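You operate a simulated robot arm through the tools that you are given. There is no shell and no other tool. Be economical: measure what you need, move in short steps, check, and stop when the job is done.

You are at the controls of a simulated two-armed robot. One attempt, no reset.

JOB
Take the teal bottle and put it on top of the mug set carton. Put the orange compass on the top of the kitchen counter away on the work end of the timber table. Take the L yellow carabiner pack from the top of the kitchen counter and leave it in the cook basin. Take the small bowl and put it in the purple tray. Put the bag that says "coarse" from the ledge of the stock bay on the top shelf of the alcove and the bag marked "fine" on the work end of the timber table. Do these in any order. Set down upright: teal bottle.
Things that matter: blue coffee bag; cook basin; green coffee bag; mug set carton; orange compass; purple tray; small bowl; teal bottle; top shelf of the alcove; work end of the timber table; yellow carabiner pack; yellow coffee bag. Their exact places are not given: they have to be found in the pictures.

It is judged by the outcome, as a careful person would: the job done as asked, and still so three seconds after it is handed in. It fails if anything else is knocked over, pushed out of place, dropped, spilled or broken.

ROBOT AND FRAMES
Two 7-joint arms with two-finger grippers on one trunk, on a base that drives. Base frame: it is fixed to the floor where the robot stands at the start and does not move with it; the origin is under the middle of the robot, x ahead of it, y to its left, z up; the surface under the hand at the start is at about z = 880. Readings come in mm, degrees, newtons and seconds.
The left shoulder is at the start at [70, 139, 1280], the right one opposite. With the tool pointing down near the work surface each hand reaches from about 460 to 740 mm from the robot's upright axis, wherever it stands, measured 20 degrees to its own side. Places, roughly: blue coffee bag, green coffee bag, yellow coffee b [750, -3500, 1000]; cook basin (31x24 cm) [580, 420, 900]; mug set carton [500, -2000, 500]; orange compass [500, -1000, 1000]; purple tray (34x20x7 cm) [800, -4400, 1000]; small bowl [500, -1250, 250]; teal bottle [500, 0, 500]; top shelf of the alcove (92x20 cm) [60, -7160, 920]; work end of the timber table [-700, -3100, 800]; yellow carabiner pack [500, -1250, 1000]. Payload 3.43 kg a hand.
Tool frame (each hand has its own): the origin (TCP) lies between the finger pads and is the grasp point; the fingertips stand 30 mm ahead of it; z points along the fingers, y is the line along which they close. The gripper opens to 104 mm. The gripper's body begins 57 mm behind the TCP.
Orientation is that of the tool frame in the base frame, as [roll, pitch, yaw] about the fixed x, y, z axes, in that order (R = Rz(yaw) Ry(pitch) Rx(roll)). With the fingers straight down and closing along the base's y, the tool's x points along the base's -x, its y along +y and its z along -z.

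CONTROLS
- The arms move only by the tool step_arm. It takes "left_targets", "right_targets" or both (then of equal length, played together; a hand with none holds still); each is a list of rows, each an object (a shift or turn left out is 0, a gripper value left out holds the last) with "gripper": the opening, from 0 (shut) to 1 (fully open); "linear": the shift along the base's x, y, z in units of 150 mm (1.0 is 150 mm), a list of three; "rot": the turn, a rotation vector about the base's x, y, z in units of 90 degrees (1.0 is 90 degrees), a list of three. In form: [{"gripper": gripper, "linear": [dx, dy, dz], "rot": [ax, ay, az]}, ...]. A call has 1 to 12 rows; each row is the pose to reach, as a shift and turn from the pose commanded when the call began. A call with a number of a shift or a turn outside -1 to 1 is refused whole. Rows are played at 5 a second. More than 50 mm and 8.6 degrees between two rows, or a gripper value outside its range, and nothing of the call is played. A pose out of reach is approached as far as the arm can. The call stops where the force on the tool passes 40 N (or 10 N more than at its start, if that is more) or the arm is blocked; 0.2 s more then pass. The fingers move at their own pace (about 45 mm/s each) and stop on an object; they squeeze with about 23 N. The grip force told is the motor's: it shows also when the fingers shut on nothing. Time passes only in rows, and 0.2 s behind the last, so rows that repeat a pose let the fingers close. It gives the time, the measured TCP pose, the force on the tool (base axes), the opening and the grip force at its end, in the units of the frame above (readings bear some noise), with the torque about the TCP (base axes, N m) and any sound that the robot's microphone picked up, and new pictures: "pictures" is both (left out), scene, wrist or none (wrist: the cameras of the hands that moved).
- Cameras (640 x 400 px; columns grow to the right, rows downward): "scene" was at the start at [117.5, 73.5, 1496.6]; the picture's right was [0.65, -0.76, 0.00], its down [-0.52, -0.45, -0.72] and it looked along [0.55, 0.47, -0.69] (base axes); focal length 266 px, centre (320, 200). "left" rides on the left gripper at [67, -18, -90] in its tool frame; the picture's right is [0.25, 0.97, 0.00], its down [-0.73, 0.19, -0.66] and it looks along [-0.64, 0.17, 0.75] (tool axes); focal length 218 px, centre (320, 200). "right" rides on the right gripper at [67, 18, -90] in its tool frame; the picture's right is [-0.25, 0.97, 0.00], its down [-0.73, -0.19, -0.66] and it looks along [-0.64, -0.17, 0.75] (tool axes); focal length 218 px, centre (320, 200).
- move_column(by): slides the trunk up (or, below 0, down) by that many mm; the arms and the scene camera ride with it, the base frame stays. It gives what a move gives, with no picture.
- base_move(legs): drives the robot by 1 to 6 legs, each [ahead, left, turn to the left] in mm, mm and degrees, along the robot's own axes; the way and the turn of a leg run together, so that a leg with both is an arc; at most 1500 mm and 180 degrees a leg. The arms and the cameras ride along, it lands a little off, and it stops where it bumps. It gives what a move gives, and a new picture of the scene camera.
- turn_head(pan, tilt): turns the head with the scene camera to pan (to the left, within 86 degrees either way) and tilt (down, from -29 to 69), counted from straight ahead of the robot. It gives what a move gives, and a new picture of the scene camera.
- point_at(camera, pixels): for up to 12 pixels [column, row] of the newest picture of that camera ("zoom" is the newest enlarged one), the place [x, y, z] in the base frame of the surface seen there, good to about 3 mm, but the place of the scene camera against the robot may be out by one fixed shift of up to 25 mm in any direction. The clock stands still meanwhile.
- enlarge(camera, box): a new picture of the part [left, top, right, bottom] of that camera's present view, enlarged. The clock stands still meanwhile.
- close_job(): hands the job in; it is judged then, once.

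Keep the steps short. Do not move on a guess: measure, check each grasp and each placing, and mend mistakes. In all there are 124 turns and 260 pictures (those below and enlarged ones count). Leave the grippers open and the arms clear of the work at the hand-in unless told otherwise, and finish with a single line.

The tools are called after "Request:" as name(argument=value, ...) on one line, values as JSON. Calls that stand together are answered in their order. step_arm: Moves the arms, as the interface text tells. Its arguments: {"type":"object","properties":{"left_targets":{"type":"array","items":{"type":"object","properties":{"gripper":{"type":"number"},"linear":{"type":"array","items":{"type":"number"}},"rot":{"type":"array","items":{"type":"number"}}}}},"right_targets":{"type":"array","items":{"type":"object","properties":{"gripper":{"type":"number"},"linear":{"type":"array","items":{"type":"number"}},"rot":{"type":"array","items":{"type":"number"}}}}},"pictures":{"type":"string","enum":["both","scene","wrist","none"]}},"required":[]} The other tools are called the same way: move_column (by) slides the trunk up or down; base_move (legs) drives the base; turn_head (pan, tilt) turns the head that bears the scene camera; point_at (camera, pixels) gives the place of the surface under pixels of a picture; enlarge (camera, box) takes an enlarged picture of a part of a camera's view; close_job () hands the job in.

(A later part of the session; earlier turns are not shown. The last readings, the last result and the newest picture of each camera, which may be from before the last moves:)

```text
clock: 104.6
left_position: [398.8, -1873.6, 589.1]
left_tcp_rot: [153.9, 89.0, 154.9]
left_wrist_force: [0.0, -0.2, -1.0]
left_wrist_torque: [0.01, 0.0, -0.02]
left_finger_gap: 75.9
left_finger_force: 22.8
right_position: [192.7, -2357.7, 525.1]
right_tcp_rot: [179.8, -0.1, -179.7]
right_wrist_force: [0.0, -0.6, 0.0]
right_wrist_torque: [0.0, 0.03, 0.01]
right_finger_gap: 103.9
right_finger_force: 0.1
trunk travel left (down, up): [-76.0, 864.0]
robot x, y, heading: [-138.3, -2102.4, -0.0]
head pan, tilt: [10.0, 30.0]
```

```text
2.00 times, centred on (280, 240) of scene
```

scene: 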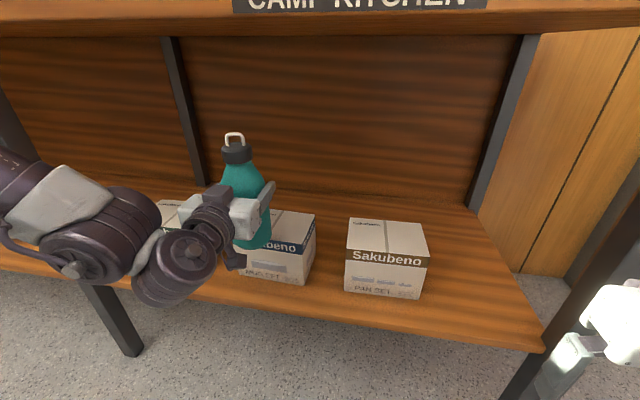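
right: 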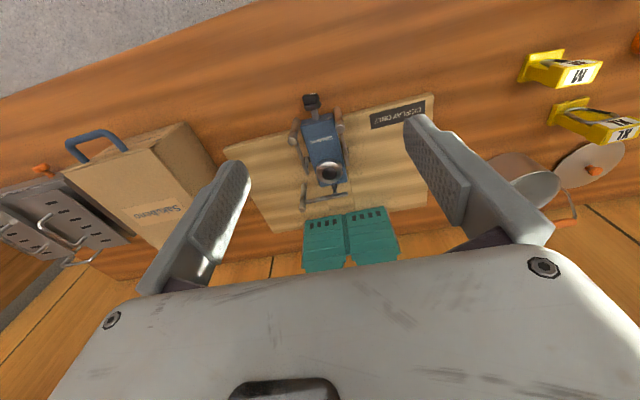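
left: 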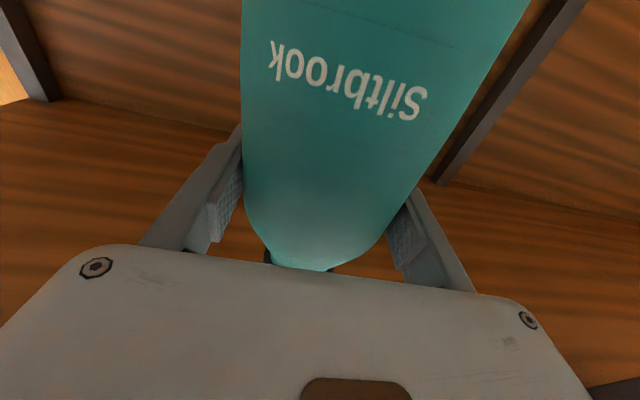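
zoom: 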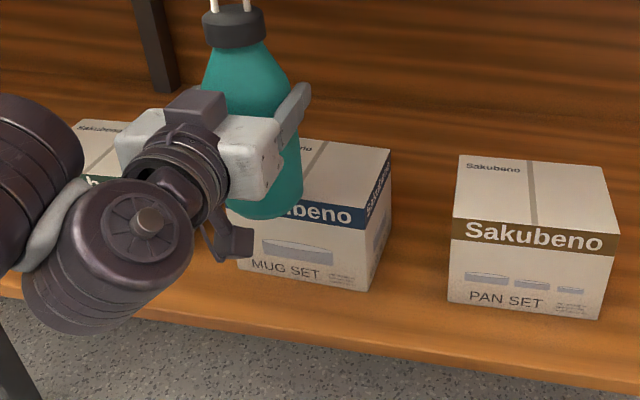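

Request:
point_at(camera="zoom", pixels=[[388, 152], [371, 202], [320, 145], [330, 180], [300, 200], [235, 30]])

Request:
base_move(legs=[[98, -2, 0]])

Request:
enlarge(camera="scene", box=[120, 140, 440, 340])

```text
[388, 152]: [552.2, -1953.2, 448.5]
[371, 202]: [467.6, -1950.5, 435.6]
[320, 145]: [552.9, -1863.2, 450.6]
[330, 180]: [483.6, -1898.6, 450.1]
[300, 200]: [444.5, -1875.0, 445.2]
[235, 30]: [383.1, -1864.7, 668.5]
```

```text
clock: 105.7
left_position: [497.2, -1875.2, 589.5]
left_tcp_rot: [154.1, 89.0, 155.2]
left_wrist_force: [0.7, 0.2, -1.9]
left_wrist_torque: [0.0, -0.02, -0.01]
left_finger_gap: 75.8
left_finger_force: 23.2
right_position: [288.9, -2359.7, 524.6]
right_tcp_rot: [179.9, -0.1, -179.7]
right_wrist_force: [-0.8, 0.2, 0.0]
right_wrist_torque: [0.0, -0.02, -0.02]
right_finger_gap: 104.1
right_finger_force: 0.0
trunk travel left (down, up): [-76.0, 864.0]
robot x, y, heading: [-38.8, -2098.2, -0.0]
head pan, tilt: [10.0, 30.0]
```

scene: 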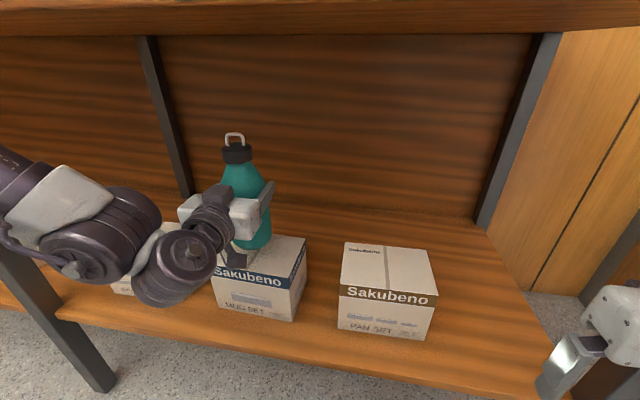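

```text
2.00 times, centred on (280, 240) of scene
```

zoom: 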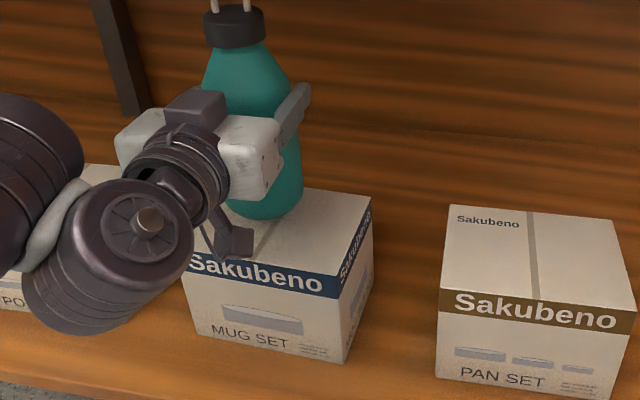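

Over the carton centre. Lower gently, watching the force.

Request:
move_column(by=-14)

Request:
move_column(by=-5)

Request:
enlarge(camera="scene", box=[160, 180, 320, 280])

```text
clock: 106.3
left_position: [496.5, -1875.4, 576.8]
left_tcp_rot: [154.2, 89.1, 155.2]
left_wrist_force: [-0.3, 0.7, -0.6]
left_wrist_torque: [0.0, 0.0, -0.04]
left_finger_gap: 75.6
left_finger_force: 23.1
right_position: [289.3, -2359.4, 511.0]
right_tcp_rot: [179.9, -0.1, -179.8]
right_wrist_force: [0.4, -0.6, -0.4]
right_wrist_torque: [-0.03, -0.01, -0.02]
right_finger_gap: 104.3
right_finger_force: 0.0
trunk travel left (down, up): [-62.0, 878.0]
robot x, y, heading: [-39.1, -2102.6, -0.1]
head pan, tilt: [10.0, 30.0]
```

```text
clock: 106.9
left_position: [497.8, -1876.7, 571.7]
left_tcp_rot: [153.8, 88.9, 154.9]
left_wrist_force: [-0.1, 0.3, -1.5]
left_wrist_torque: [0.0, 0.02, 0.01]
left_finger_gap: 75.8
left_finger_force: 22.7
right_position: [289.4, -2359.5, 504.7]
right_tcp_rot: [180.0, 0.0, -179.8]
right_wrist_force: [-0.2, -0.1, 0.1]
right_wrist_torque: [0.0, 0.01, -0.03]
right_finger_gap: 103.8
right_finger_force: 0.1
trunk travel left (down, up): [-57.0, 883.0]
robot x, y, heading: [-41.1, -2101.4, -0.2]
head pan, tilt: [10.0, 30.0]
```

```text
4.00 times, centred on (240, 230) of scene
```

zoom: 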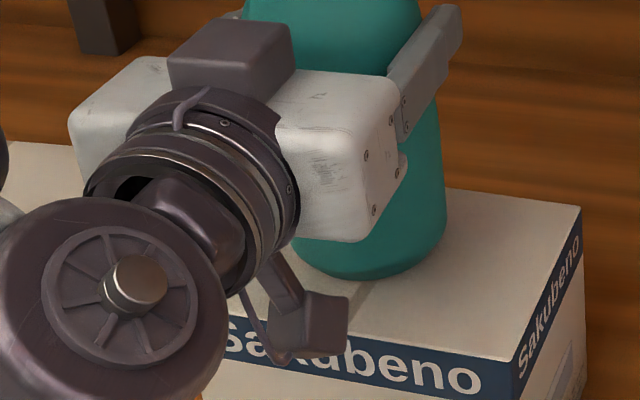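

Request:
move_column(by=-4)

Request:
move_column(by=-3)

```text
clock: 107.4
left_position: [497.6, -1874.4, 568.0]
left_tcp_rot: [148.5, 89.1, 149.5]
left_wrist_force: [0.0, 0.2, 6.0]
left_wrist_torque: [0.3, 0.02, -0.04]
left_finger_gap: 75.8
left_finger_force: 23.1
right_position: [288.7, -2360.1, 502.9]
right_tcp_rot: [179.9, 0.1, -179.7]
right_wrist_force: [-0.1, 0.3, -0.8]
right_wrist_torque: [-0.02, -0.03, -0.02]
right_finger_gap: 104.0
right_finger_force: 0.0
trunk travel left (down, up): [-53.0, 887.0]
robot x, y, heading: [-40.4, -2104.8, -0.1]
head pan, tilt: [10.0, 30.0]
```

```text
clock: 107.9
left_position: [497.2, -1877.5, 567.0]
left_tcp_rot: [145.2, 89.5, 146.3]
left_wrist_force: [3.4, -2.2, 20.9]
left_wrist_torque: [-0.16, 0.01, 0.02]
left_finger_gap: 75.5
left_finger_force: 23.0
right_position: [288.6, -2359.4, 499.0]
right_tcp_rot: [179.8, 0.1, -179.8]
right_wrist_force: [-0.2, 0.0, -0.2]
right_wrist_torque: [0.03, 0.0, 0.03]
right_finger_gap: 103.9
right_finger_force: 0.0
trunk travel left (down, up): [-50.0, 890.0]
robot x, y, heading: [-38.7, -2098.9, -0.0]
head pan, tilt: [10.0, 30.0]
```

Seated. Open and withdraw straight back.

Request:
step_arm(left_targets=[{"gripper": 1}, {"gripper": 1}, {"gripper": 1}, {"gripper": 1}], pictures="wrist")

Request:
base_move(legs=[[-150, 0, 0], [-220, 0, 0]])

```text
clock: 108.9
left_position: [496.7, -1877.1, 562.9]
left_tcp_rot: [154.0, 89.0, 155.0]
left_wrist_force: [-0.1, 0.4, 0.6]
left_wrist_torque: [0.01, 0.04, 0.02]
left_finger_gap: 104.1
left_finger_force: 0.0
right_position: [288.8, -2360.8, 497.8]
right_tcp_rot: [179.9, -0.2, -179.7]
right_wrist_force: [-0.2, -0.7, -0.7]
right_wrist_torque: [-0.02, 0.01, 0.0]
right_finger_gap: 104.0
right_finger_force: 0.1
trunk travel left (down, up): [-50.0, 890.0]
robot x, y, heading: [-37.1, -2101.1, -0.1]
head pan, tilt: [10.0, 30.0]
```

left: 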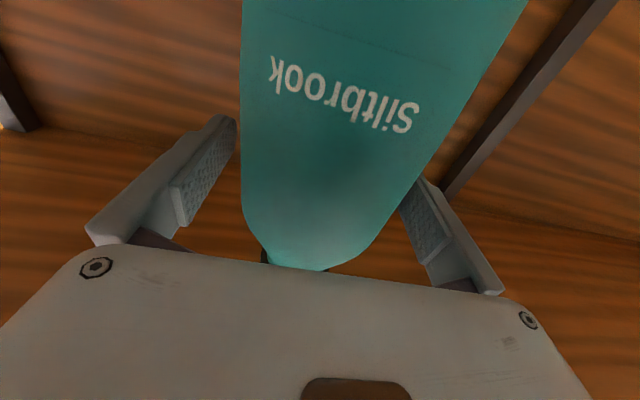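

```text
clock: 111.6
left_position: [128.2, -1876.7, 564.3]
left_tcp_rot: [153.5, 89.0, 154.5]
left_wrist_force: [0.5, 0.2, 0.4]
left_wrist_torque: [-0.02, 0.02, -0.01]
left_finger_gap: 104.1
left_finger_force: 0.0
right_position: [-80.7, -2360.4, 498.3]
right_tcp_rot: [179.9, 0.0, -179.8]
right_wrist_force: [0.7, -1.0, -0.3]
right_wrist_torque: [0.0, 0.0, 0.0]
right_finger_gap: 104.1
right_finger_force: 0.0
trunk travel left (down, up): [-50.0, 890.0]
robot x, y, heading: [-406.9, -2100.2, -0.1]
head pan, tilt: [10.0, 30.0]
```

scene: 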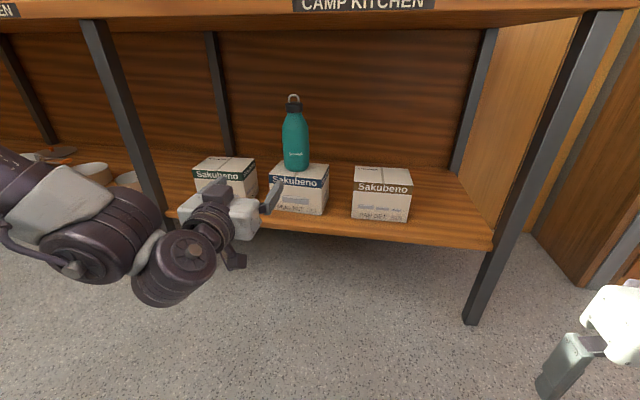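

The teal bottle stands on the mug set carton. Next is the S bowl: I'll slide left along the shelf and look.

Request:
base_move(legs=[[0, 640, 0]])

Request:
turn_head(pan=20, tilt=30)

```text
clock: 115.2
left_position: [129.2, -1231.8, 563.5]
left_tcp_rot: [153.8, 89.0, 155.0]
left_wrist_force: [-0.1, -0.3, -0.2]
left_wrist_torque: [0.0, -0.01, 0.01]
left_finger_gap: 104.2
left_finger_force: 0.0
right_position: [-79.2, -1715.5, 498.0]
right_tcp_rot: [180.0, -0.1, -179.8]
right_wrist_force: [-0.2, 0.7, -0.2]
right_wrist_torque: [0.01, -0.03, 0.03]
right_finger_gap: 103.8
right_finger_force: 0.0
trunk travel left (down, up): [-50.0, 890.0]
robot x, y, heading: [-406.0, -1456.3, 0.3]
head pan, tilt: [10.0, 30.0]
```

scene: 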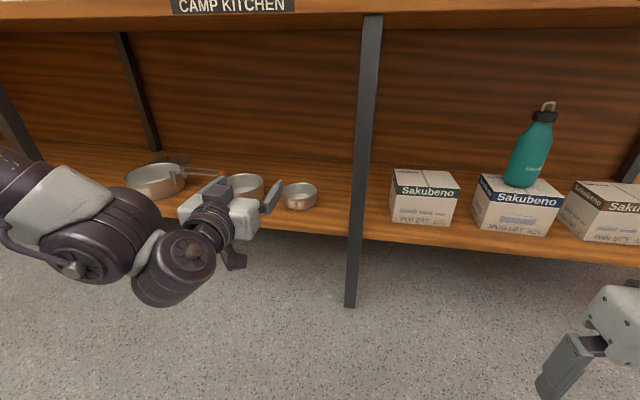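

```text
clock: 115.9
left_position: [129.1, -1232.3, 563.9]
left_tcp_rot: [154.1, 89.0, 155.3]
left_wrist_force: [-0.2, 0.5, -0.1]
left_wrist_torque: [-0.01, 0.0, 0.0]
left_finger_gap: 104.0
left_finger_force: 0.1
right_position: [-78.7, -1716.5, 498.8]
right_tcp_rot: [179.9, -0.1, -179.9]
right_wrist_force: [0.1, -0.3, -0.7]
right_wrist_torque: [0.01, -0.01, 0.02]
right_finger_gap: 104.1
right_finger_force: 0.0
trunk travel left (down, up): [-50.0, 890.0]
robot x, y, heading: [-410.0, -1462.7, -0.1]
head pan, tilt: [20.0, 30.0]
```

scene: 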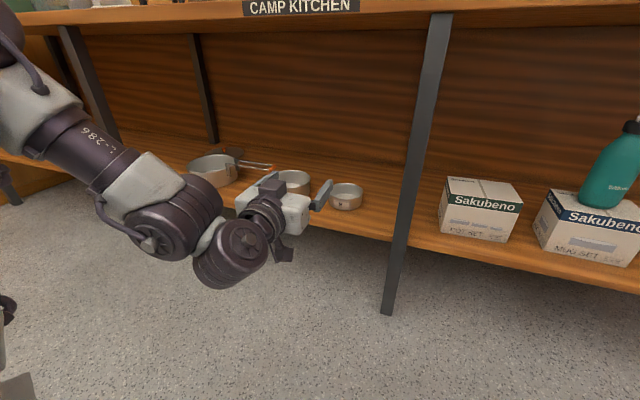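

Measuring the S bowl.

Request:
enlarge(camera="scene", box=[270, 160, 390, 235])

Request:
point_at(camera="zoom", pixels=[[320, 152], [490, 142], [400, 125], [405, 180], [405, 220], [405, 262], [322, 200], [486, 200], [400, 148]])

```text
5.33 times, centred on (330, 198) of scene
```

zoom: 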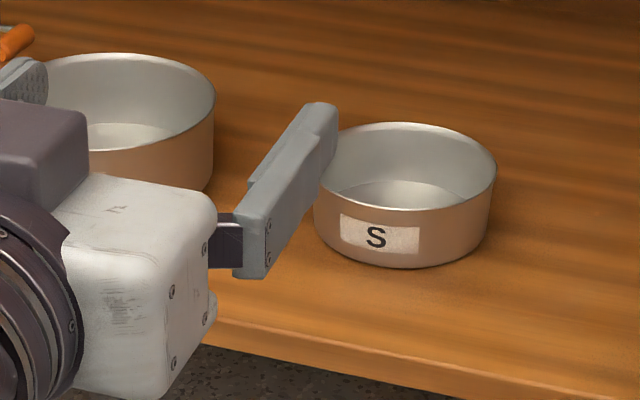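

```text
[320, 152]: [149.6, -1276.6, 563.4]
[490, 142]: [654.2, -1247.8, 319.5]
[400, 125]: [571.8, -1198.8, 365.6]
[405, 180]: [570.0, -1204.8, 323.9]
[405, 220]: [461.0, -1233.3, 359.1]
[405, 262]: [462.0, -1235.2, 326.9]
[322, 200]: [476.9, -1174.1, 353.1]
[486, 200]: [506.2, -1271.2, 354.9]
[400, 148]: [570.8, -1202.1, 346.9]
```

The S bowl is ⌀112, with centre ≈(514,-1228), rim z≈367 and floor 323. That's too wide for the gripper, so I'll pinch its right wall with the tool tilted about 55° down. I'll tilt and lower the hand in free space.

Request:
step_arm(left_targets=[{"linear": [0, 0, -0.12], "rot": [0, 0.08, 0], "gripper": 0.6}, {"linear": [0, 0, -0.24], "rot": [0, 0.16, 0]}, {"linear": [0, 0, -0.36], "rot": [0, 0.24, 0]}, {"linear": [0, 0, -0.48], "rot": [0, 0.32, 0]}, {"linear": [0, 0, -0.6], "rot": [0, 0.4, 0]}, {"linear": [0, 0, -0.72], "rot": [0, 0.48, 0]}, {"linear": [0, 0, -0.84], "rot": [0, 0.56, 0]}, {"linear": [0, 0, -0.95], "rot": [0, 0.61, 0]}], pictures="both")

```text
clock: 117.7
left_position: [103.3, -1176.7, 477.8]
left_tcp_rot: [163.5, 59.0, 179.4]
left_wrist_force: [0.4, 1.6, -0.2]
left_wrist_torque: [-0.01, -0.03, -0.11]
left_finger_gap: 62.5
left_finger_force: 0.1
left hand out of reach, approached as far as the arm can: row 1, 2, 3, 4, 5, 6, 7, 8
right_position: [-80.4, -1713.5, 499.9]
right_tcp_rot: [-179.7, 0.2, -179.7]
right_wrist_force: [-1.1, 1.1, 0.9]
right_wrist_torque: [-0.11, 0.0, 0.01]
right_finger_gap: 104.0
right_finger_force: 0.0
trunk travel left (down, up): [-50.0, 890.0]
robot x, y, heading: [-403.6, -1456.9, 0.0]
head pan, tilt: [20.0, 30.0]
```

scene: 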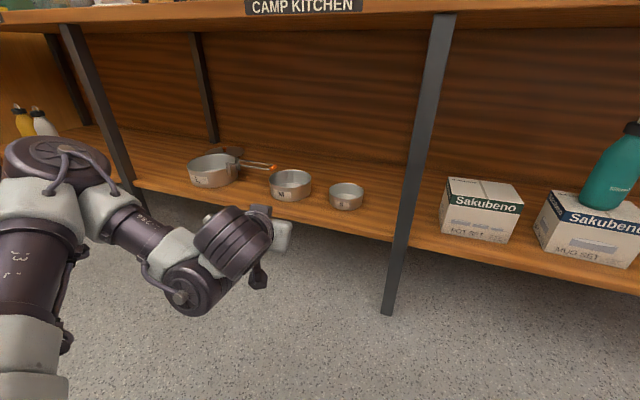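
left: 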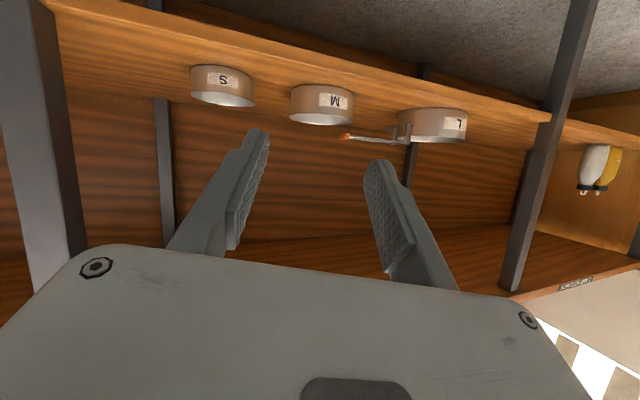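

The arm is near its limits in that posture. I'll try continuing to tool-down, raising and pulling in a bit, as it was before the horizontal turn.

Request:
step_arm(left_targets=[{"linear": [-0.1, 0, 0.2], "rot": [0, 0.08, 0]}, {"linear": [-0.2, 0, 0.4], "rot": [0, 0.16, 0]}, {"linear": [-0.33, 0, 0.5], "rot": [0, 0.24, 0]}, {"linear": [-0.33, 0, 0.5], "rot": [0, 0.32, 0]}, {"linear": [-0.33, 0, 0.5], "rot": [0, 0.39, 0]}, {"linear": [-0.33, 0, 0.5], "rot": [0, 0.39, 0]}], pictures="scene")

```text
clock: 119.1
left_position: [98.9, -1171.6, 486.4]
left_tcp_rot: [162.0, 57.4, 179.2]
left_wrist_force: [0.0, 0.0, 0.4]
left_wrist_torque: [0.01, 0.01, 0.01]
left_finger_gap: 62.4
left_finger_force: 0.0
left hand out of reach, approached as far as the arm can: row 1, 2, 3, 4, 5, 6
right_position: [-80.1, -1716.2, 497.3]
right_tcp_rot: [179.9, -0.1, -179.8]
right_wrist_force: [-0.8, -0.3, -0.3]
right_wrist_torque: [-0.02, 0.0, -0.01]
right_finger_gap: 104.0
right_finger_force: 0.0
trunk travel left (down, up): [-50.0, 890.0]
robot x, y, heading: [-405.7, -1458.4, 0.2]
head pan, tilt: [20.0, 30.0]
```

scene: 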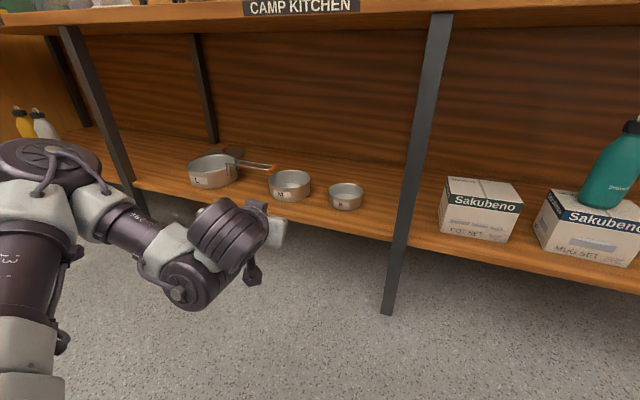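

Stuck at a joint limit. I'll undo it: return to horizontal at the height that worked before.

Request:
step_arm(left_targets=[{"linear": [0.03, 0, 0.05], "rot": [0, -0.09, 0]}, {"linear": [0.06, 0, 0.1], "rot": [0, -0.18, 0]}, {"linear": [0.09, 0, 0.15], "rot": [0, -0.27, 0]}, {"linear": [0.12, 0, 0.2], "rot": [0, -0.36, 0]}, {"linear": [0.15, 0, 0.25], "rot": [0, -0.45, 0]}, {"linear": [0.18, 0, 0.3], "rot": [0, -0.54, 0]}, {"linear": [0.21, 0, 0.35], "rot": [0, -0.63, 0]}, {"linear": [0.24, 0, 0.38], "rot": [0, -0.72, 0]}, {"linear": [0.27, 0, 0.4], "rot": [0, -0.81, 0]}, {"linear": [0.3, 0, 0.43], "rot": [0, -0.9, 0]}, {"linear": [0.33, 0, 0.45], "rot": [0, -0.99, 0]}, {"linear": [0.33, 0, 0.45], "rot": [0, -0.99, 0]}], pictures="scene")

```text
clock: 121.7
left_position: [187.2, -1158.9, 721.7]
left_tcp_rot: [-21.4, 39.6, 1.3]
left_wrist_force: [-0.1, -0.5, 0.3]
left_wrist_torque: [-0.03, 0.03, 0.01]
left_finger_gap: 62.2
left_finger_force: 0.1
left hand out of reach, approached as far as the arm can: row 1, 2, 3, 7, 8, 9, 10, 11, 12
right_position: [-79.6, -1716.2, 498.6]
right_tcp_rot: [180.0, 0.0, -179.8]
right_wrist_force: [-0.5, 0.3, 0.0]
right_wrist_torque: [0.02, -0.03, 0.02]
right_finger_gap: 104.2
right_finger_force: 0.0
trunk travel left (down, up): [-50.0, 890.0]
robot x, y, heading: [-407.1, -1459.4, 0.2]
head pan, tilt: [20.0, 30.0]
```

scene: 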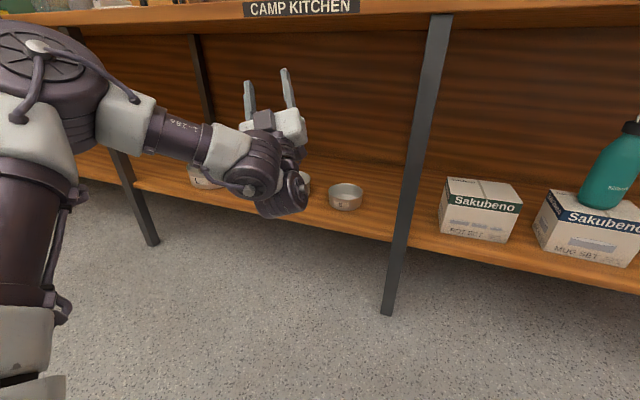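

Now the fingers point up-forward with the elbow raised. I'll rotate back towards horizontal while lowering, after raising the trunk for room.

Request:
move_column(by=130)

Request:
step_arm(left_targets=[{"linear": [0, 0.02, -0.12], "rot": [0.013, 0.07, -0.027]}, {"linear": [-0.02, 0.04, -0.24], "rot": [0.026, 0.139, -0.055]}, {"linear": [-0.05, 0.06, -0.36], "rot": [0.039, 0.208, -0.082]}, {"linear": [-0.08, 0.08, -0.48], "rot": [0.051, 0.277, -0.109]}, {"linear": [-0.1, 0.1, -0.6], "rot": [0.064, 0.346, -0.137]}, {"linear": [-0.13, 0.12, -0.72], "rot": [0.077, 0.415, -0.164]}, {"linear": [-0.15, 0.14, -0.84], "rot": [0.09, 0.484, -0.191]}, {"linear": [-0.17, 0.16, -0.98], "rot": [0.103, 0.553, -0.218]}], pictures="scene")

```text
clock: 123.3
left_position: [189.3, -1158.0, 848.3]
left_tcp_rot: [-21.4, 39.9, 1.2]
left_wrist_force: [0.2, -0.8, 0.0]
left_wrist_torque: [-0.01, -0.02, 0.02]
left_finger_gap: 62.4
left_finger_force: 0.1
right_position: [-78.3, -1716.7, 627.3]
right_tcp_rot: [179.8, 0.0, -179.8]
right_wrist_force: [0.0, 0.7, 1.3]
right_wrist_torque: [0.0, 0.0, 0.0]
right_finger_gap: 103.8
right_finger_force: 0.1
trunk travel left (down, up): [-180.0, 760.0]
robot x, y, heading: [-405.4, -1454.5, -0.1]
head pan, tilt: [20.0, 30.0]
```

```text
clock: 125.1
left_position: [167.2, -1178.3, 690.0]
left_tcp_rot: [-132.6, 86.9, -131.0]
left_wrist_force: [0.8, 0.2, 0.7]
left_wrist_torque: [0.0, -0.01, -0.04]
left_finger_gap: 62.2
left_finger_force: 0.1
left hand out of reach, approached as far as the arm can: row 2, 3, 4, 5, 6, 7, 8
right_position: [-79.9, -1715.7, 628.3]
right_tcp_rot: [-179.9, -0.1, -179.8]
right_wrist_force: [-0.7, -0.3, -0.2]
right_wrist_torque: [-0.03, -0.02, 0.02]
right_finger_gap: 103.8
right_finger_force: 0.1
trunk travel left (down, up): [-180.0, 760.0]
robot x, y, heading: [-407.3, -1459.2, 0.1]
head pan, tilt: [20.0, 30.0]
```

scene: 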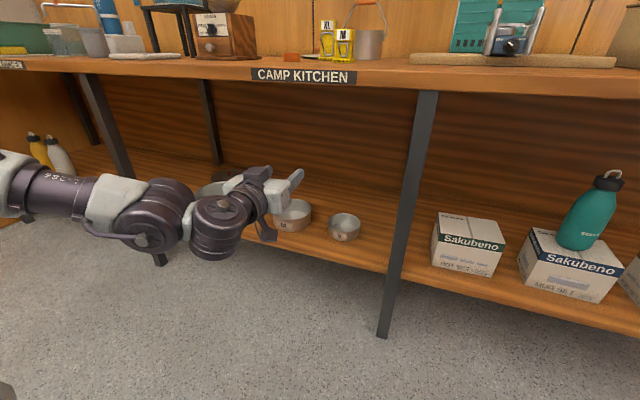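

Horizontal again. Now lower by 145 mm while pulling in a little.

Request:
step_arm(left_targets=[{"linear": [-0.1, 0, -0.15]}, {"linear": [-0.2, 0, -0.3]}, {"linear": [-0.3, 0, -0.45]}, {"linear": [-0.4, 0, -0.6]}, {"linear": [-0.45, 0, -0.75]}, {"linear": [-0.5, 0, -0.95]}], pictures="scene")

```text
clock: 126.5
left_position: [104.8, -1128.1, 605.3]
left_tcp_rot: [-140.5, 86.7, -139.2]
left_wrist_force: [0.4, -0.1, -0.1]
left_wrist_torque: [0.01, -0.02, 0.01]
left_finger_gap: 62.3
left_finger_force: 0.0
left hand out of reach, approached as far as the arm can: row 2, 3, 4, 5, 6
right_position: [-78.4, -1716.5, 627.6]
right_tcp_rot: [179.9, -0.1, -179.8]
right_wrist_force: [0.7, -0.7, 0.1]
right_wrist_torque: [-0.02, -0.02, 0.01]
right_finger_gap: 103.9
right_finger_force: 0.0
trunk travel left (down, up): [-180.0, 760.0]
robot x, y, heading: [-404.3, -1455.2, -0.1]
head pan, tilt: [20.0, 30.0]
```

scene: 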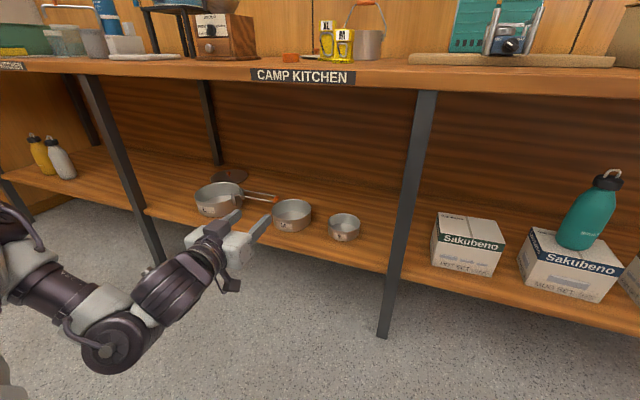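

I'll use the right hand instead, as its tool-down posture is good. First tuck the left arm back and up, and measure the table leg.

Request:
step_arm(left_targets=[{"linear": [-0.15, 0.1, 0.15]}, {"linear": [-0.3, 0.2, 0.3]}, {"linear": [-0.45, 0.3, 0.45]}, {"linear": [-0.6, 0.4, 0.6]}, {"linear": [-0.75, 0.5, 0.75]}, {"linear": [-0.9, 0.5, 0.9]}, {"linear": [-1, 0.5, 1]}], pictures="scene")

Request:
point_at(camera="scene", pixels=[[413, 170], [398, 260], [385, 320], [345, 222], [345, 238]])

```text
clock: 128.1
left_position: [-23.8, -1014.4, 766.0]
left_tcp_rot: [-135.1, 86.9, -133.5]
left_wrist_force: [-0.6, -0.2, 0.7]
left_wrist_torque: [-0.01, 0.01, 0.0]
left_finger_gap: 62.3
left_finger_force: 0.0
left hand out of reach, approached as far as the arm can: row 1, 2, 3, 4, 5, 6, 7
right_position: [-78.8, -1716.4, 627.6]
right_tcp_rot: [179.9, -0.1, -179.8]
right_wrist_force: [0.8, 0.3, 0.7]
right_wrist_torque: [0.0, -0.04, 0.02]
right_finger_gap: 103.9
right_finger_force: 0.1
trunk travel left (down, up): [-180.0, 760.0]
robot x, y, heading: [-405.5, -1454.7, -0.1]
head pan, tilt: [20.0, 30.0]
```

scene: 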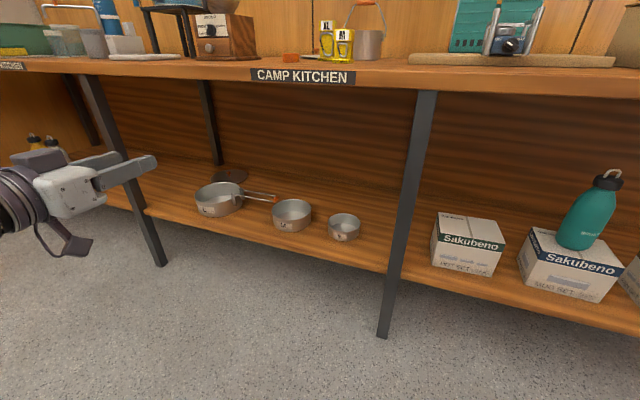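

```text
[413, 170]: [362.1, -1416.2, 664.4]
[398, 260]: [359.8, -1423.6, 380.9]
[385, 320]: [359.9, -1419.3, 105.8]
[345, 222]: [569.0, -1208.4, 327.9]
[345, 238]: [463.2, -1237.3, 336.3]
```

The leg is at about (362,-1425). I'll pinch the bowl's left wall (y≈-1172) with the right hand, keeping the forearm away from the leg. Bring the right hand forward and down in free space.

Request:
step_arm(right_targets=[{"linear": [0.2, 0, -0.2]}, {"linear": [0.4, 0, -0.4]}, {"linear": [0.6, 0, -0.6]}, {"linear": [0.8, 0, -0.8]}, {"linear": [0.98, 0, -0.98]}], pictures="none")

Request:
step_arm(right_targets=[{"linear": [0, 0.15, -0.15], "gripper": 0.5}, {"linear": [0, 0.3, -0.3]}, {"linear": [0, 0.45, -0.45]}, {"linear": [0, 0.7, -0.55]}], pictures="none")

Request:
base_move(legs=[[0, 440, 0]])

Request:
turn_head(pan=-10, tilt=35)

Request:
enlarge(camera="right", box=[0, 0, 640, 400])

```text
clock: 129.3
left_position: [-23.7, -1013.7, 766.3]
left_tcp_rot: [-135.5, 86.9, -133.9]
left_wrist_force: [-0.1, -0.3, -0.5]
left_wrist_torque: [-0.04, 0.0, -0.01]
left_finger_gap: 62.4
left_finger_force: 0.0
right_position: [66.6, -1713.9, 479.1]
right_tcp_rot: [179.9, -0.1, -179.8]
right_wrist_force: [-0.9, 0.0, -0.8]
right_wrist_torque: [0.02, 0.05, 0.0]
right_finger_gap: 104.1
right_finger_force: 0.2
trunk travel left (down, up): [-180.0, 760.0]
robot x, y, heading: [-406.6, -1455.7, 0.1]
head pan, tilt: [20.0, 30.0]
```

```text
clock: 130.3
left_position: [-21.9, -1014.0, 766.5]
left_tcp_rot: [-135.2, 87.0, -133.4]
left_wrist_force: [0.0, 0.1, 1.1]
left_wrist_torque: [-0.01, 0.04, 0.02]
left_finger_gap: 62.4
left_finger_force: 0.1
right_position: [69.1, -1611.4, 398.0]
right_tcp_rot: [179.9, -0.1, -179.8]
right_wrist_force: [-0.4, 0.5, 0.1]
right_wrist_torque: [0.01, 0.0, 0.01]
right_finger_gap: 51.9
right_finger_force: 0.1
trunk travel left (down, up): [-180.0, 760.0]
robot x, y, heading: [-406.8, -1455.5, 0.0]
head pan, tilt: [20.0, 30.0]
```

```text
clock: 132.9
left_position: [-34.5, -578.2, 766.9]
left_tcp_rot: [-135.0, 87.0, -132.5]
left_wrist_force: [0.3, -0.3, -0.3]
left_wrist_torque: [0.0, -0.01, 0.01]
left_finger_gap: 62.7
left_finger_force: 0.1
right_position: [68.1, -1175.4, 398.7]
right_tcp_rot: [179.9, -0.1, -178.8]
right_wrist_force: [0.1, 0.2, 0.0]
right_wrist_torque: [0.01, 0.02, 0.04]
right_finger_gap: 51.8
right_finger_force: 0.1
trunk travel left (down, up): [-180.0, 760.0]
robot x, y, heading: [-410.1, -1028.3, 0.9]
head pan, tilt: [20.0, 30.0]
```

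scene: 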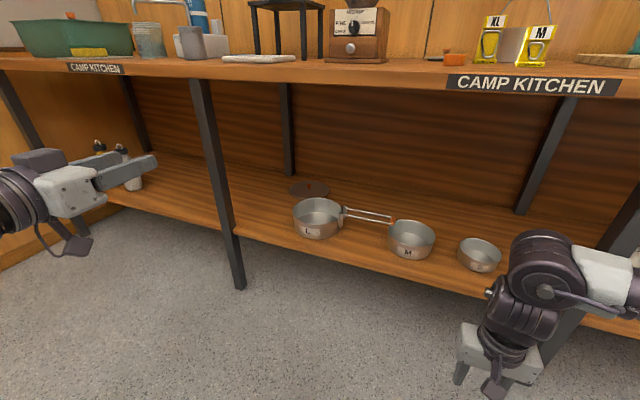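

```text
clock: 133.8
left_position: [-33.2, -578.8, 766.9]
left_tcp_rot: [-135.2, 86.9, -132.5]
left_wrist_force: [-0.6, -0.6, 0.2]
left_wrist_torque: [-0.01, 0.04, 0.01]
left_finger_gap: 62.5
left_finger_force: 0.0
right_position: [67.9, -1175.1, 398.3]
right_tcp_rot: [179.9, 0.0, -178.8]
right_wrist_force: [-0.4, 0.2, -0.1]
right_wrist_torque: [0.01, 0.02, -0.04]
right_finger_gap: 51.9
right_finger_force: 0.1
trunk travel left (down, up): [-180.0, 760.0]
robot x, y, heading: [-409.9, -1034.6, 1.0]
head pan, tilt: [-10.0, 35.0]
```

scene: 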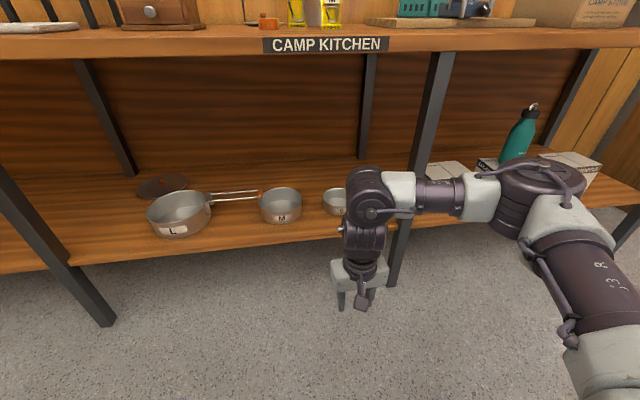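

```text
1.00 times, centred on (320, 200) of right (not enlarged: the box is as wide or as high as the picture)
```

zoom: 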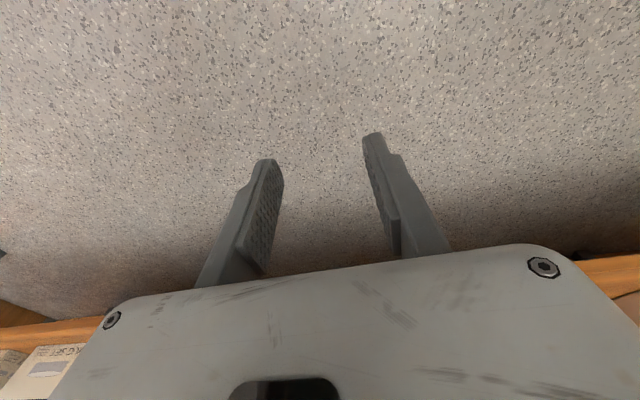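

The right forearm lies sideways, which would meet the leg. I'll extend the arm forward in free space to see how the forearm straightens.

Request:
step_arm(right_targets=[{"linear": [0.2, 0, 0]}, {"linear": [0.4, 0, 0]}, {"linear": [0.6, 0, 0]}, {"linear": [0.8, 0, 0]}, {"linear": [1, 0, 0]}], pictures="scene")

```text
clock: 135.0
left_position: [-34.7, -579.3, 767.5]
left_tcp_rot: [-135.1, 87.0, -132.6]
left_wrist_force: [0.0, 0.1, 0.8]
left_wrist_torque: [0.03, 0.0, -0.01]
left_finger_gap: 62.2
left_finger_force: 0.1
right_position: [217.9, -1174.3, 396.5]
right_tcp_rot: [179.8, -0.2, -178.7]
right_wrist_force: [-0.4, 0.1, -0.2]
right_wrist_torque: [0.03, -0.02, -0.01]
right_finger_gap: 51.8
right_finger_force: 0.1
trunk travel left (down, up): [-180.0, 760.0]
robot x, y, heading: [-407.2, -1027.1, 0.8]
head pan, tilt: [-10.0, 35.0]
```

scene: 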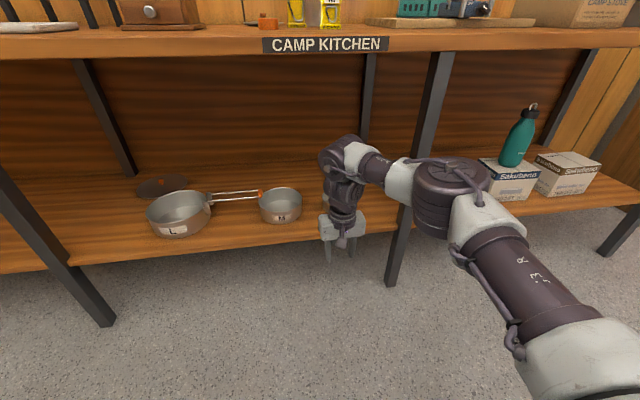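

Request:
step_arm(right_targets=[{"linear": [0.2, 0, 0]}, {"linear": [0.4, 0, 0]}, {"linear": [0.5, 0, 0]}], pictures="scene")

Request:
point_at(camera="scene", pixels=[[452, 200], [475, 175], [400, 170], [345, 150], [330, 160], [375, 150]])

```text
clock: 135.8
left_position: [-35.1, -577.0, 766.2]
left_tcp_rot: [-134.6, 87.0, -132.1]
left_wrist_force: [0.0, -0.1, 0.3]
left_wrist_torque: [0.0, -0.04, 0.0]
left_finger_gap: 62.4
left_finger_force: 0.1
right_position: [271.5, -1171.5, 399.1]
right_tcp_rot: [179.9, 0.0, -178.7]
right_wrist_force: [-0.4, -0.4, -0.1]
right_wrist_torque: [0.03, -0.02, 0.01]
right_finger_gap: 52.0
right_finger_force: 0.0
right hand out of reach, approached as far as the arm can: row 2, 3
trunk travel left (down, up): [-180.0, 760.0]
robot x, y, heading: [-412.4, -1030.4, 0.9]
head pan, tilt: [-10.0, 35.0]
```

scene: 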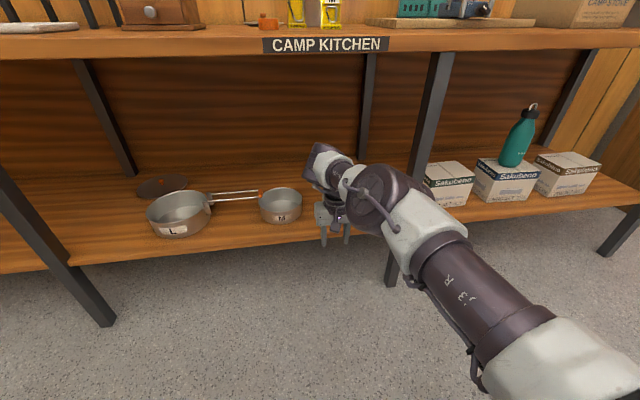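

```text
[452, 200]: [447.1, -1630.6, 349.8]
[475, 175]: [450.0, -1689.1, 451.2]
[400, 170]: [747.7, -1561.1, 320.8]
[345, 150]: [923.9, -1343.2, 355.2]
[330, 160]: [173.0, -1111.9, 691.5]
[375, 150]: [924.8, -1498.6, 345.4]
```

The arm straightened out nicely. Measure its elbow and top heights.

Request:
point_at(camera="scene", pixels=[[375, 185], [400, 185], [440, 250], [420, 215], [500, 300], [325, 150], [320, 52]])

Request:
enlarge(camera="right", box=[0, 0, 640, 400])

```text
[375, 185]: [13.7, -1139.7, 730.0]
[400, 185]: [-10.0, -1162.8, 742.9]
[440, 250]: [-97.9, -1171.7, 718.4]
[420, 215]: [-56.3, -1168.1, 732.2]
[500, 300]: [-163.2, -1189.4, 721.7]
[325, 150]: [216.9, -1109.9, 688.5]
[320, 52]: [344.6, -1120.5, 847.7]
```

```text
1.00 times, centred on (320, 200) of right (not enlarged: the box is as wide or as high as the picture)
```

zoom: 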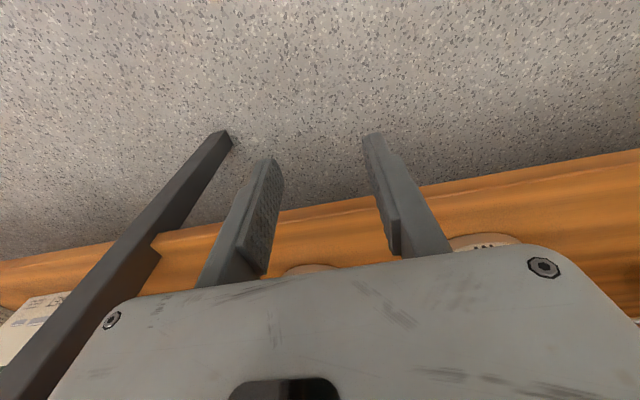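

The forearm is at z≤745 under the counter, clear. Raise 40 for tip clearance over the rims and drive in partway.

Request:
move_column(by=40)

Request:
base_move(legs=[[140, 8, -0.9]])

Request:
enlarge(camera="right", box=[0, 0, 640, 400])

Request:
point_at(camera="scene", pixels=[[330, 60], [330, 75], [330, 85], [330, 95]])

```text
clock: 136.7
left_position: [-34.0, -578.6, 807.2]
left_tcp_rot: [-135.3, 87.0, -132.8]
left_wrist_force: [1.3, 0.6, -0.4]
left_wrist_torque: [0.01, -0.01, -0.02]
left_finger_gap: 62.3
left_finger_force: 0.0
right_position: [270.3, -1173.0, 439.3]
right_tcp_rot: [179.9, 0.0, -178.9]
right_wrist_force: [0.0, -0.5, -1.5]
right_wrist_torque: [-0.02, -0.01, 0.04]
right_finger_gap: 51.8
right_finger_force: 0.0
trunk travel left (down, up): [-220.0, 720.0]
robot x, y, heading: [-409.1, -1027.1, 0.8]
head pan, tilt: [-10.0, 35.0]
```

```text
clock: 138.0
left_position: [113.8, -575.6, 807.1]
left_tcp_rot: [-135.6, 87.0, -134.0]
left_wrist_force: [0.2, -0.2, -0.2]
left_wrist_torque: [0.02, 0.01, 0.0]
left_finger_gap: 62.5
left_finger_force: 0.1
right_position: [409.2, -1174.6, 438.5]
right_tcp_rot: [179.9, -0.1, -179.8]
right_wrist_force: [0.3, 0.3, -0.3]
right_wrist_torque: [-0.01, 0.01, 0.02]
right_finger_gap: 52.0
right_finger_force: 0.0
trunk travel left (down, up): [-220.0, 720.0]
robot x, y, heading: [-269.3, -1020.4, 0.0]
head pan, tilt: [-10.0, 35.0]
```

scene: 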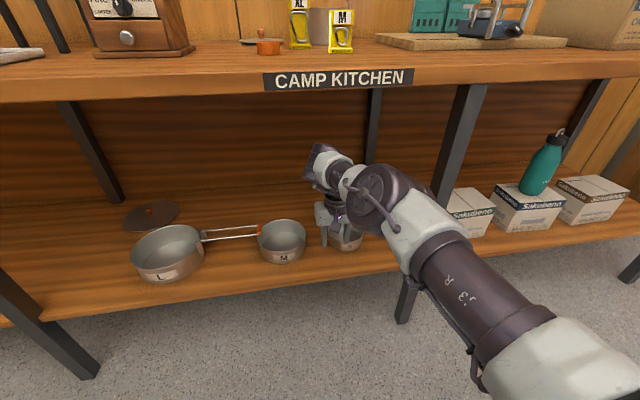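

```text
1.00 times, centred on (320, 200) of right (not enlarged: the box is as wide or as high as the picture)
```

zoom: 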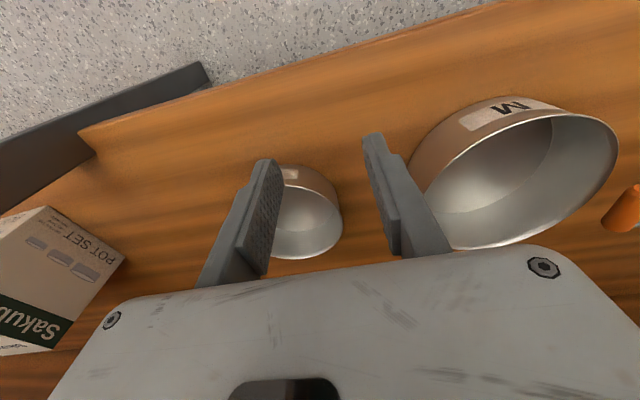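

```text
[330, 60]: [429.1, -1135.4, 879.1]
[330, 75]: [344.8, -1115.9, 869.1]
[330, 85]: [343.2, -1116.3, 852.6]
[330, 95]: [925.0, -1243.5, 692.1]
```

Request:
point_at(camera="zoom", pixels=[[340, 208], [343, 222], [337, 240], [325, 192], [300, 215], [413, 195], [420, 180], [300, 175], [318, 257]])

```text
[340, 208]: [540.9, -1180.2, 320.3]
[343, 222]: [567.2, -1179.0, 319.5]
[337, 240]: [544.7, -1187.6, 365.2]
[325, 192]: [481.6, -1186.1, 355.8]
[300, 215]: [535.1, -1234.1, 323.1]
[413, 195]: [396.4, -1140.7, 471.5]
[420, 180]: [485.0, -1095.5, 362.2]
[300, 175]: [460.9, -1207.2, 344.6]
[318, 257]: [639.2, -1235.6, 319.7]
```

The bowl's left wall is at about (514,-1178). Drive ahead 105 and check once more.

Request:
base_move(legs=[[105, -4, 0]])

Request:
enlarge(camera="right", box=[0, 0, 640, 400])

Request:
point_at(camera="zoom", pixels=[[325, 110], [335, 130], [335, 160], [330, 185], [400, 100], [315, 95]])

```text
clock: 139.2
left_position: [220.9, -579.6, 806.3]
left_tcp_rot: [-135.8, 87.0, -134.2]
left_wrist_force: [-0.6, -0.9, 0.4]
left_wrist_torque: [-0.04, -0.02, 0.02]
left_finger_gap: 62.3
left_finger_force: 0.1
right_position: [515.3, -1179.3, 438.5]
right_tcp_rot: [179.9, 0.0, -179.8]
right_wrist_force: [-0.1, 0.0, 0.1]
right_wrist_torque: [0.0, 0.0, -0.01]
right_finger_gap: 52.1
right_finger_force: 0.1
trunk travel left (down, up): [-220.0, 720.0]
robot x, y, heading: [-157.8, -1021.5, -0.2]
head pan, tilt: [-10.0, 35.0]
```

scene: 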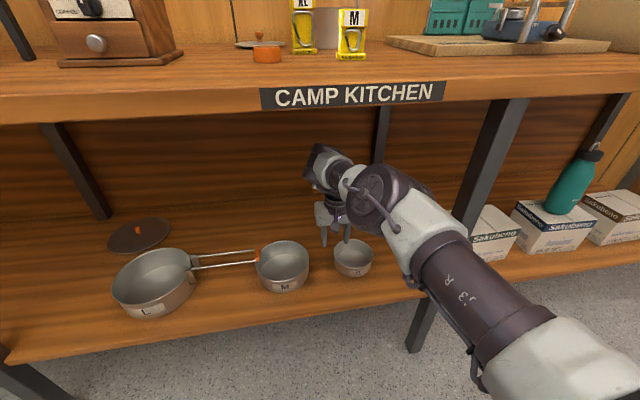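

```text
1.00 times, centred on (320, 200) of right (not enlarged: the box is as wide or as high as the picture)
```

zoom: 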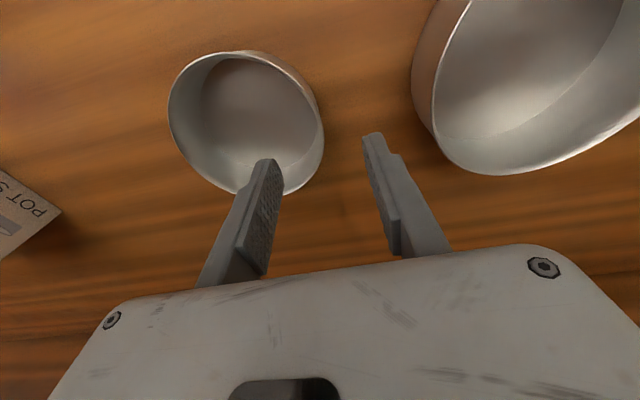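

```text
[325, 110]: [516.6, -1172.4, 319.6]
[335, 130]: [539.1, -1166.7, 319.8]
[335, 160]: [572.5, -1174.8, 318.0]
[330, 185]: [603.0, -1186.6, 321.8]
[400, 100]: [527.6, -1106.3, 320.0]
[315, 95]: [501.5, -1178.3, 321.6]
```

Aligned. Lower by the trunk and close.

Request:
move_column(by=-76)

Request:
step_arm(right_targets=[{"gripper": 0}, {"gripper": 0}, {"gripper": 0}, {"gripper": 0}], pictures="wrist")

```text
clock: 140.3
left_position: [221.5, -579.3, 732.8]
left_tcp_rot: [-135.2, 87.0, -133.6]
left_wrist_force: [0.5, 0.2, 0.0]
left_wrist_torque: [0.01, -0.03, 0.02]
left_finger_gap: 62.3
left_finger_force: 0.0
right_position: [514.4, -1179.7, 362.9]
right_tcp_rot: [179.9, 0.0, -179.7]
right_wrist_force: [0.2, 0.4, -0.7]
right_wrist_torque: [-0.02, -0.01, 0.01]
right_finger_gap: 52.1
right_finger_force: 0.0
trunk travel left (down, up): [-144.0, 796.0]
robot x, y, heading: [-162.5, -1024.9, 0.1]
head pan, tilt: [-10.0, 35.0]
```

```text
clock: 141.3
left_position: [219.8, -579.5, 731.4]
left_tcp_rot: [-134.4, 87.0, -132.9]
left_wrist_force: [1.3, -0.3, 0.0]
left_wrist_torque: [0.0, -0.01, 0.01]
left_finger_gap: 62.4
left_finger_force: 0.0
right_position: [515.9, -1179.3, 364.1]
right_tcp_rot: [-180.0, 0.1, -179.8]
right_wrist_force: [-1.6, -0.5, 5.7]
right_wrist_torque: [-0.61, 0.0, -0.13]
right_finger_gap: 6.3
right_finger_force: 22.9
trunk travel left (down, up): [-144.0, 796.0]
robot x, y, heading: [-163.0, -1024.0, -0.1]
head pan, tilt: [-10.0, 35.0]
```

right: 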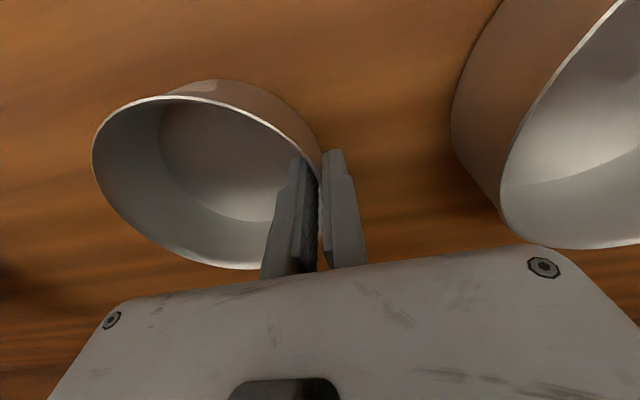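

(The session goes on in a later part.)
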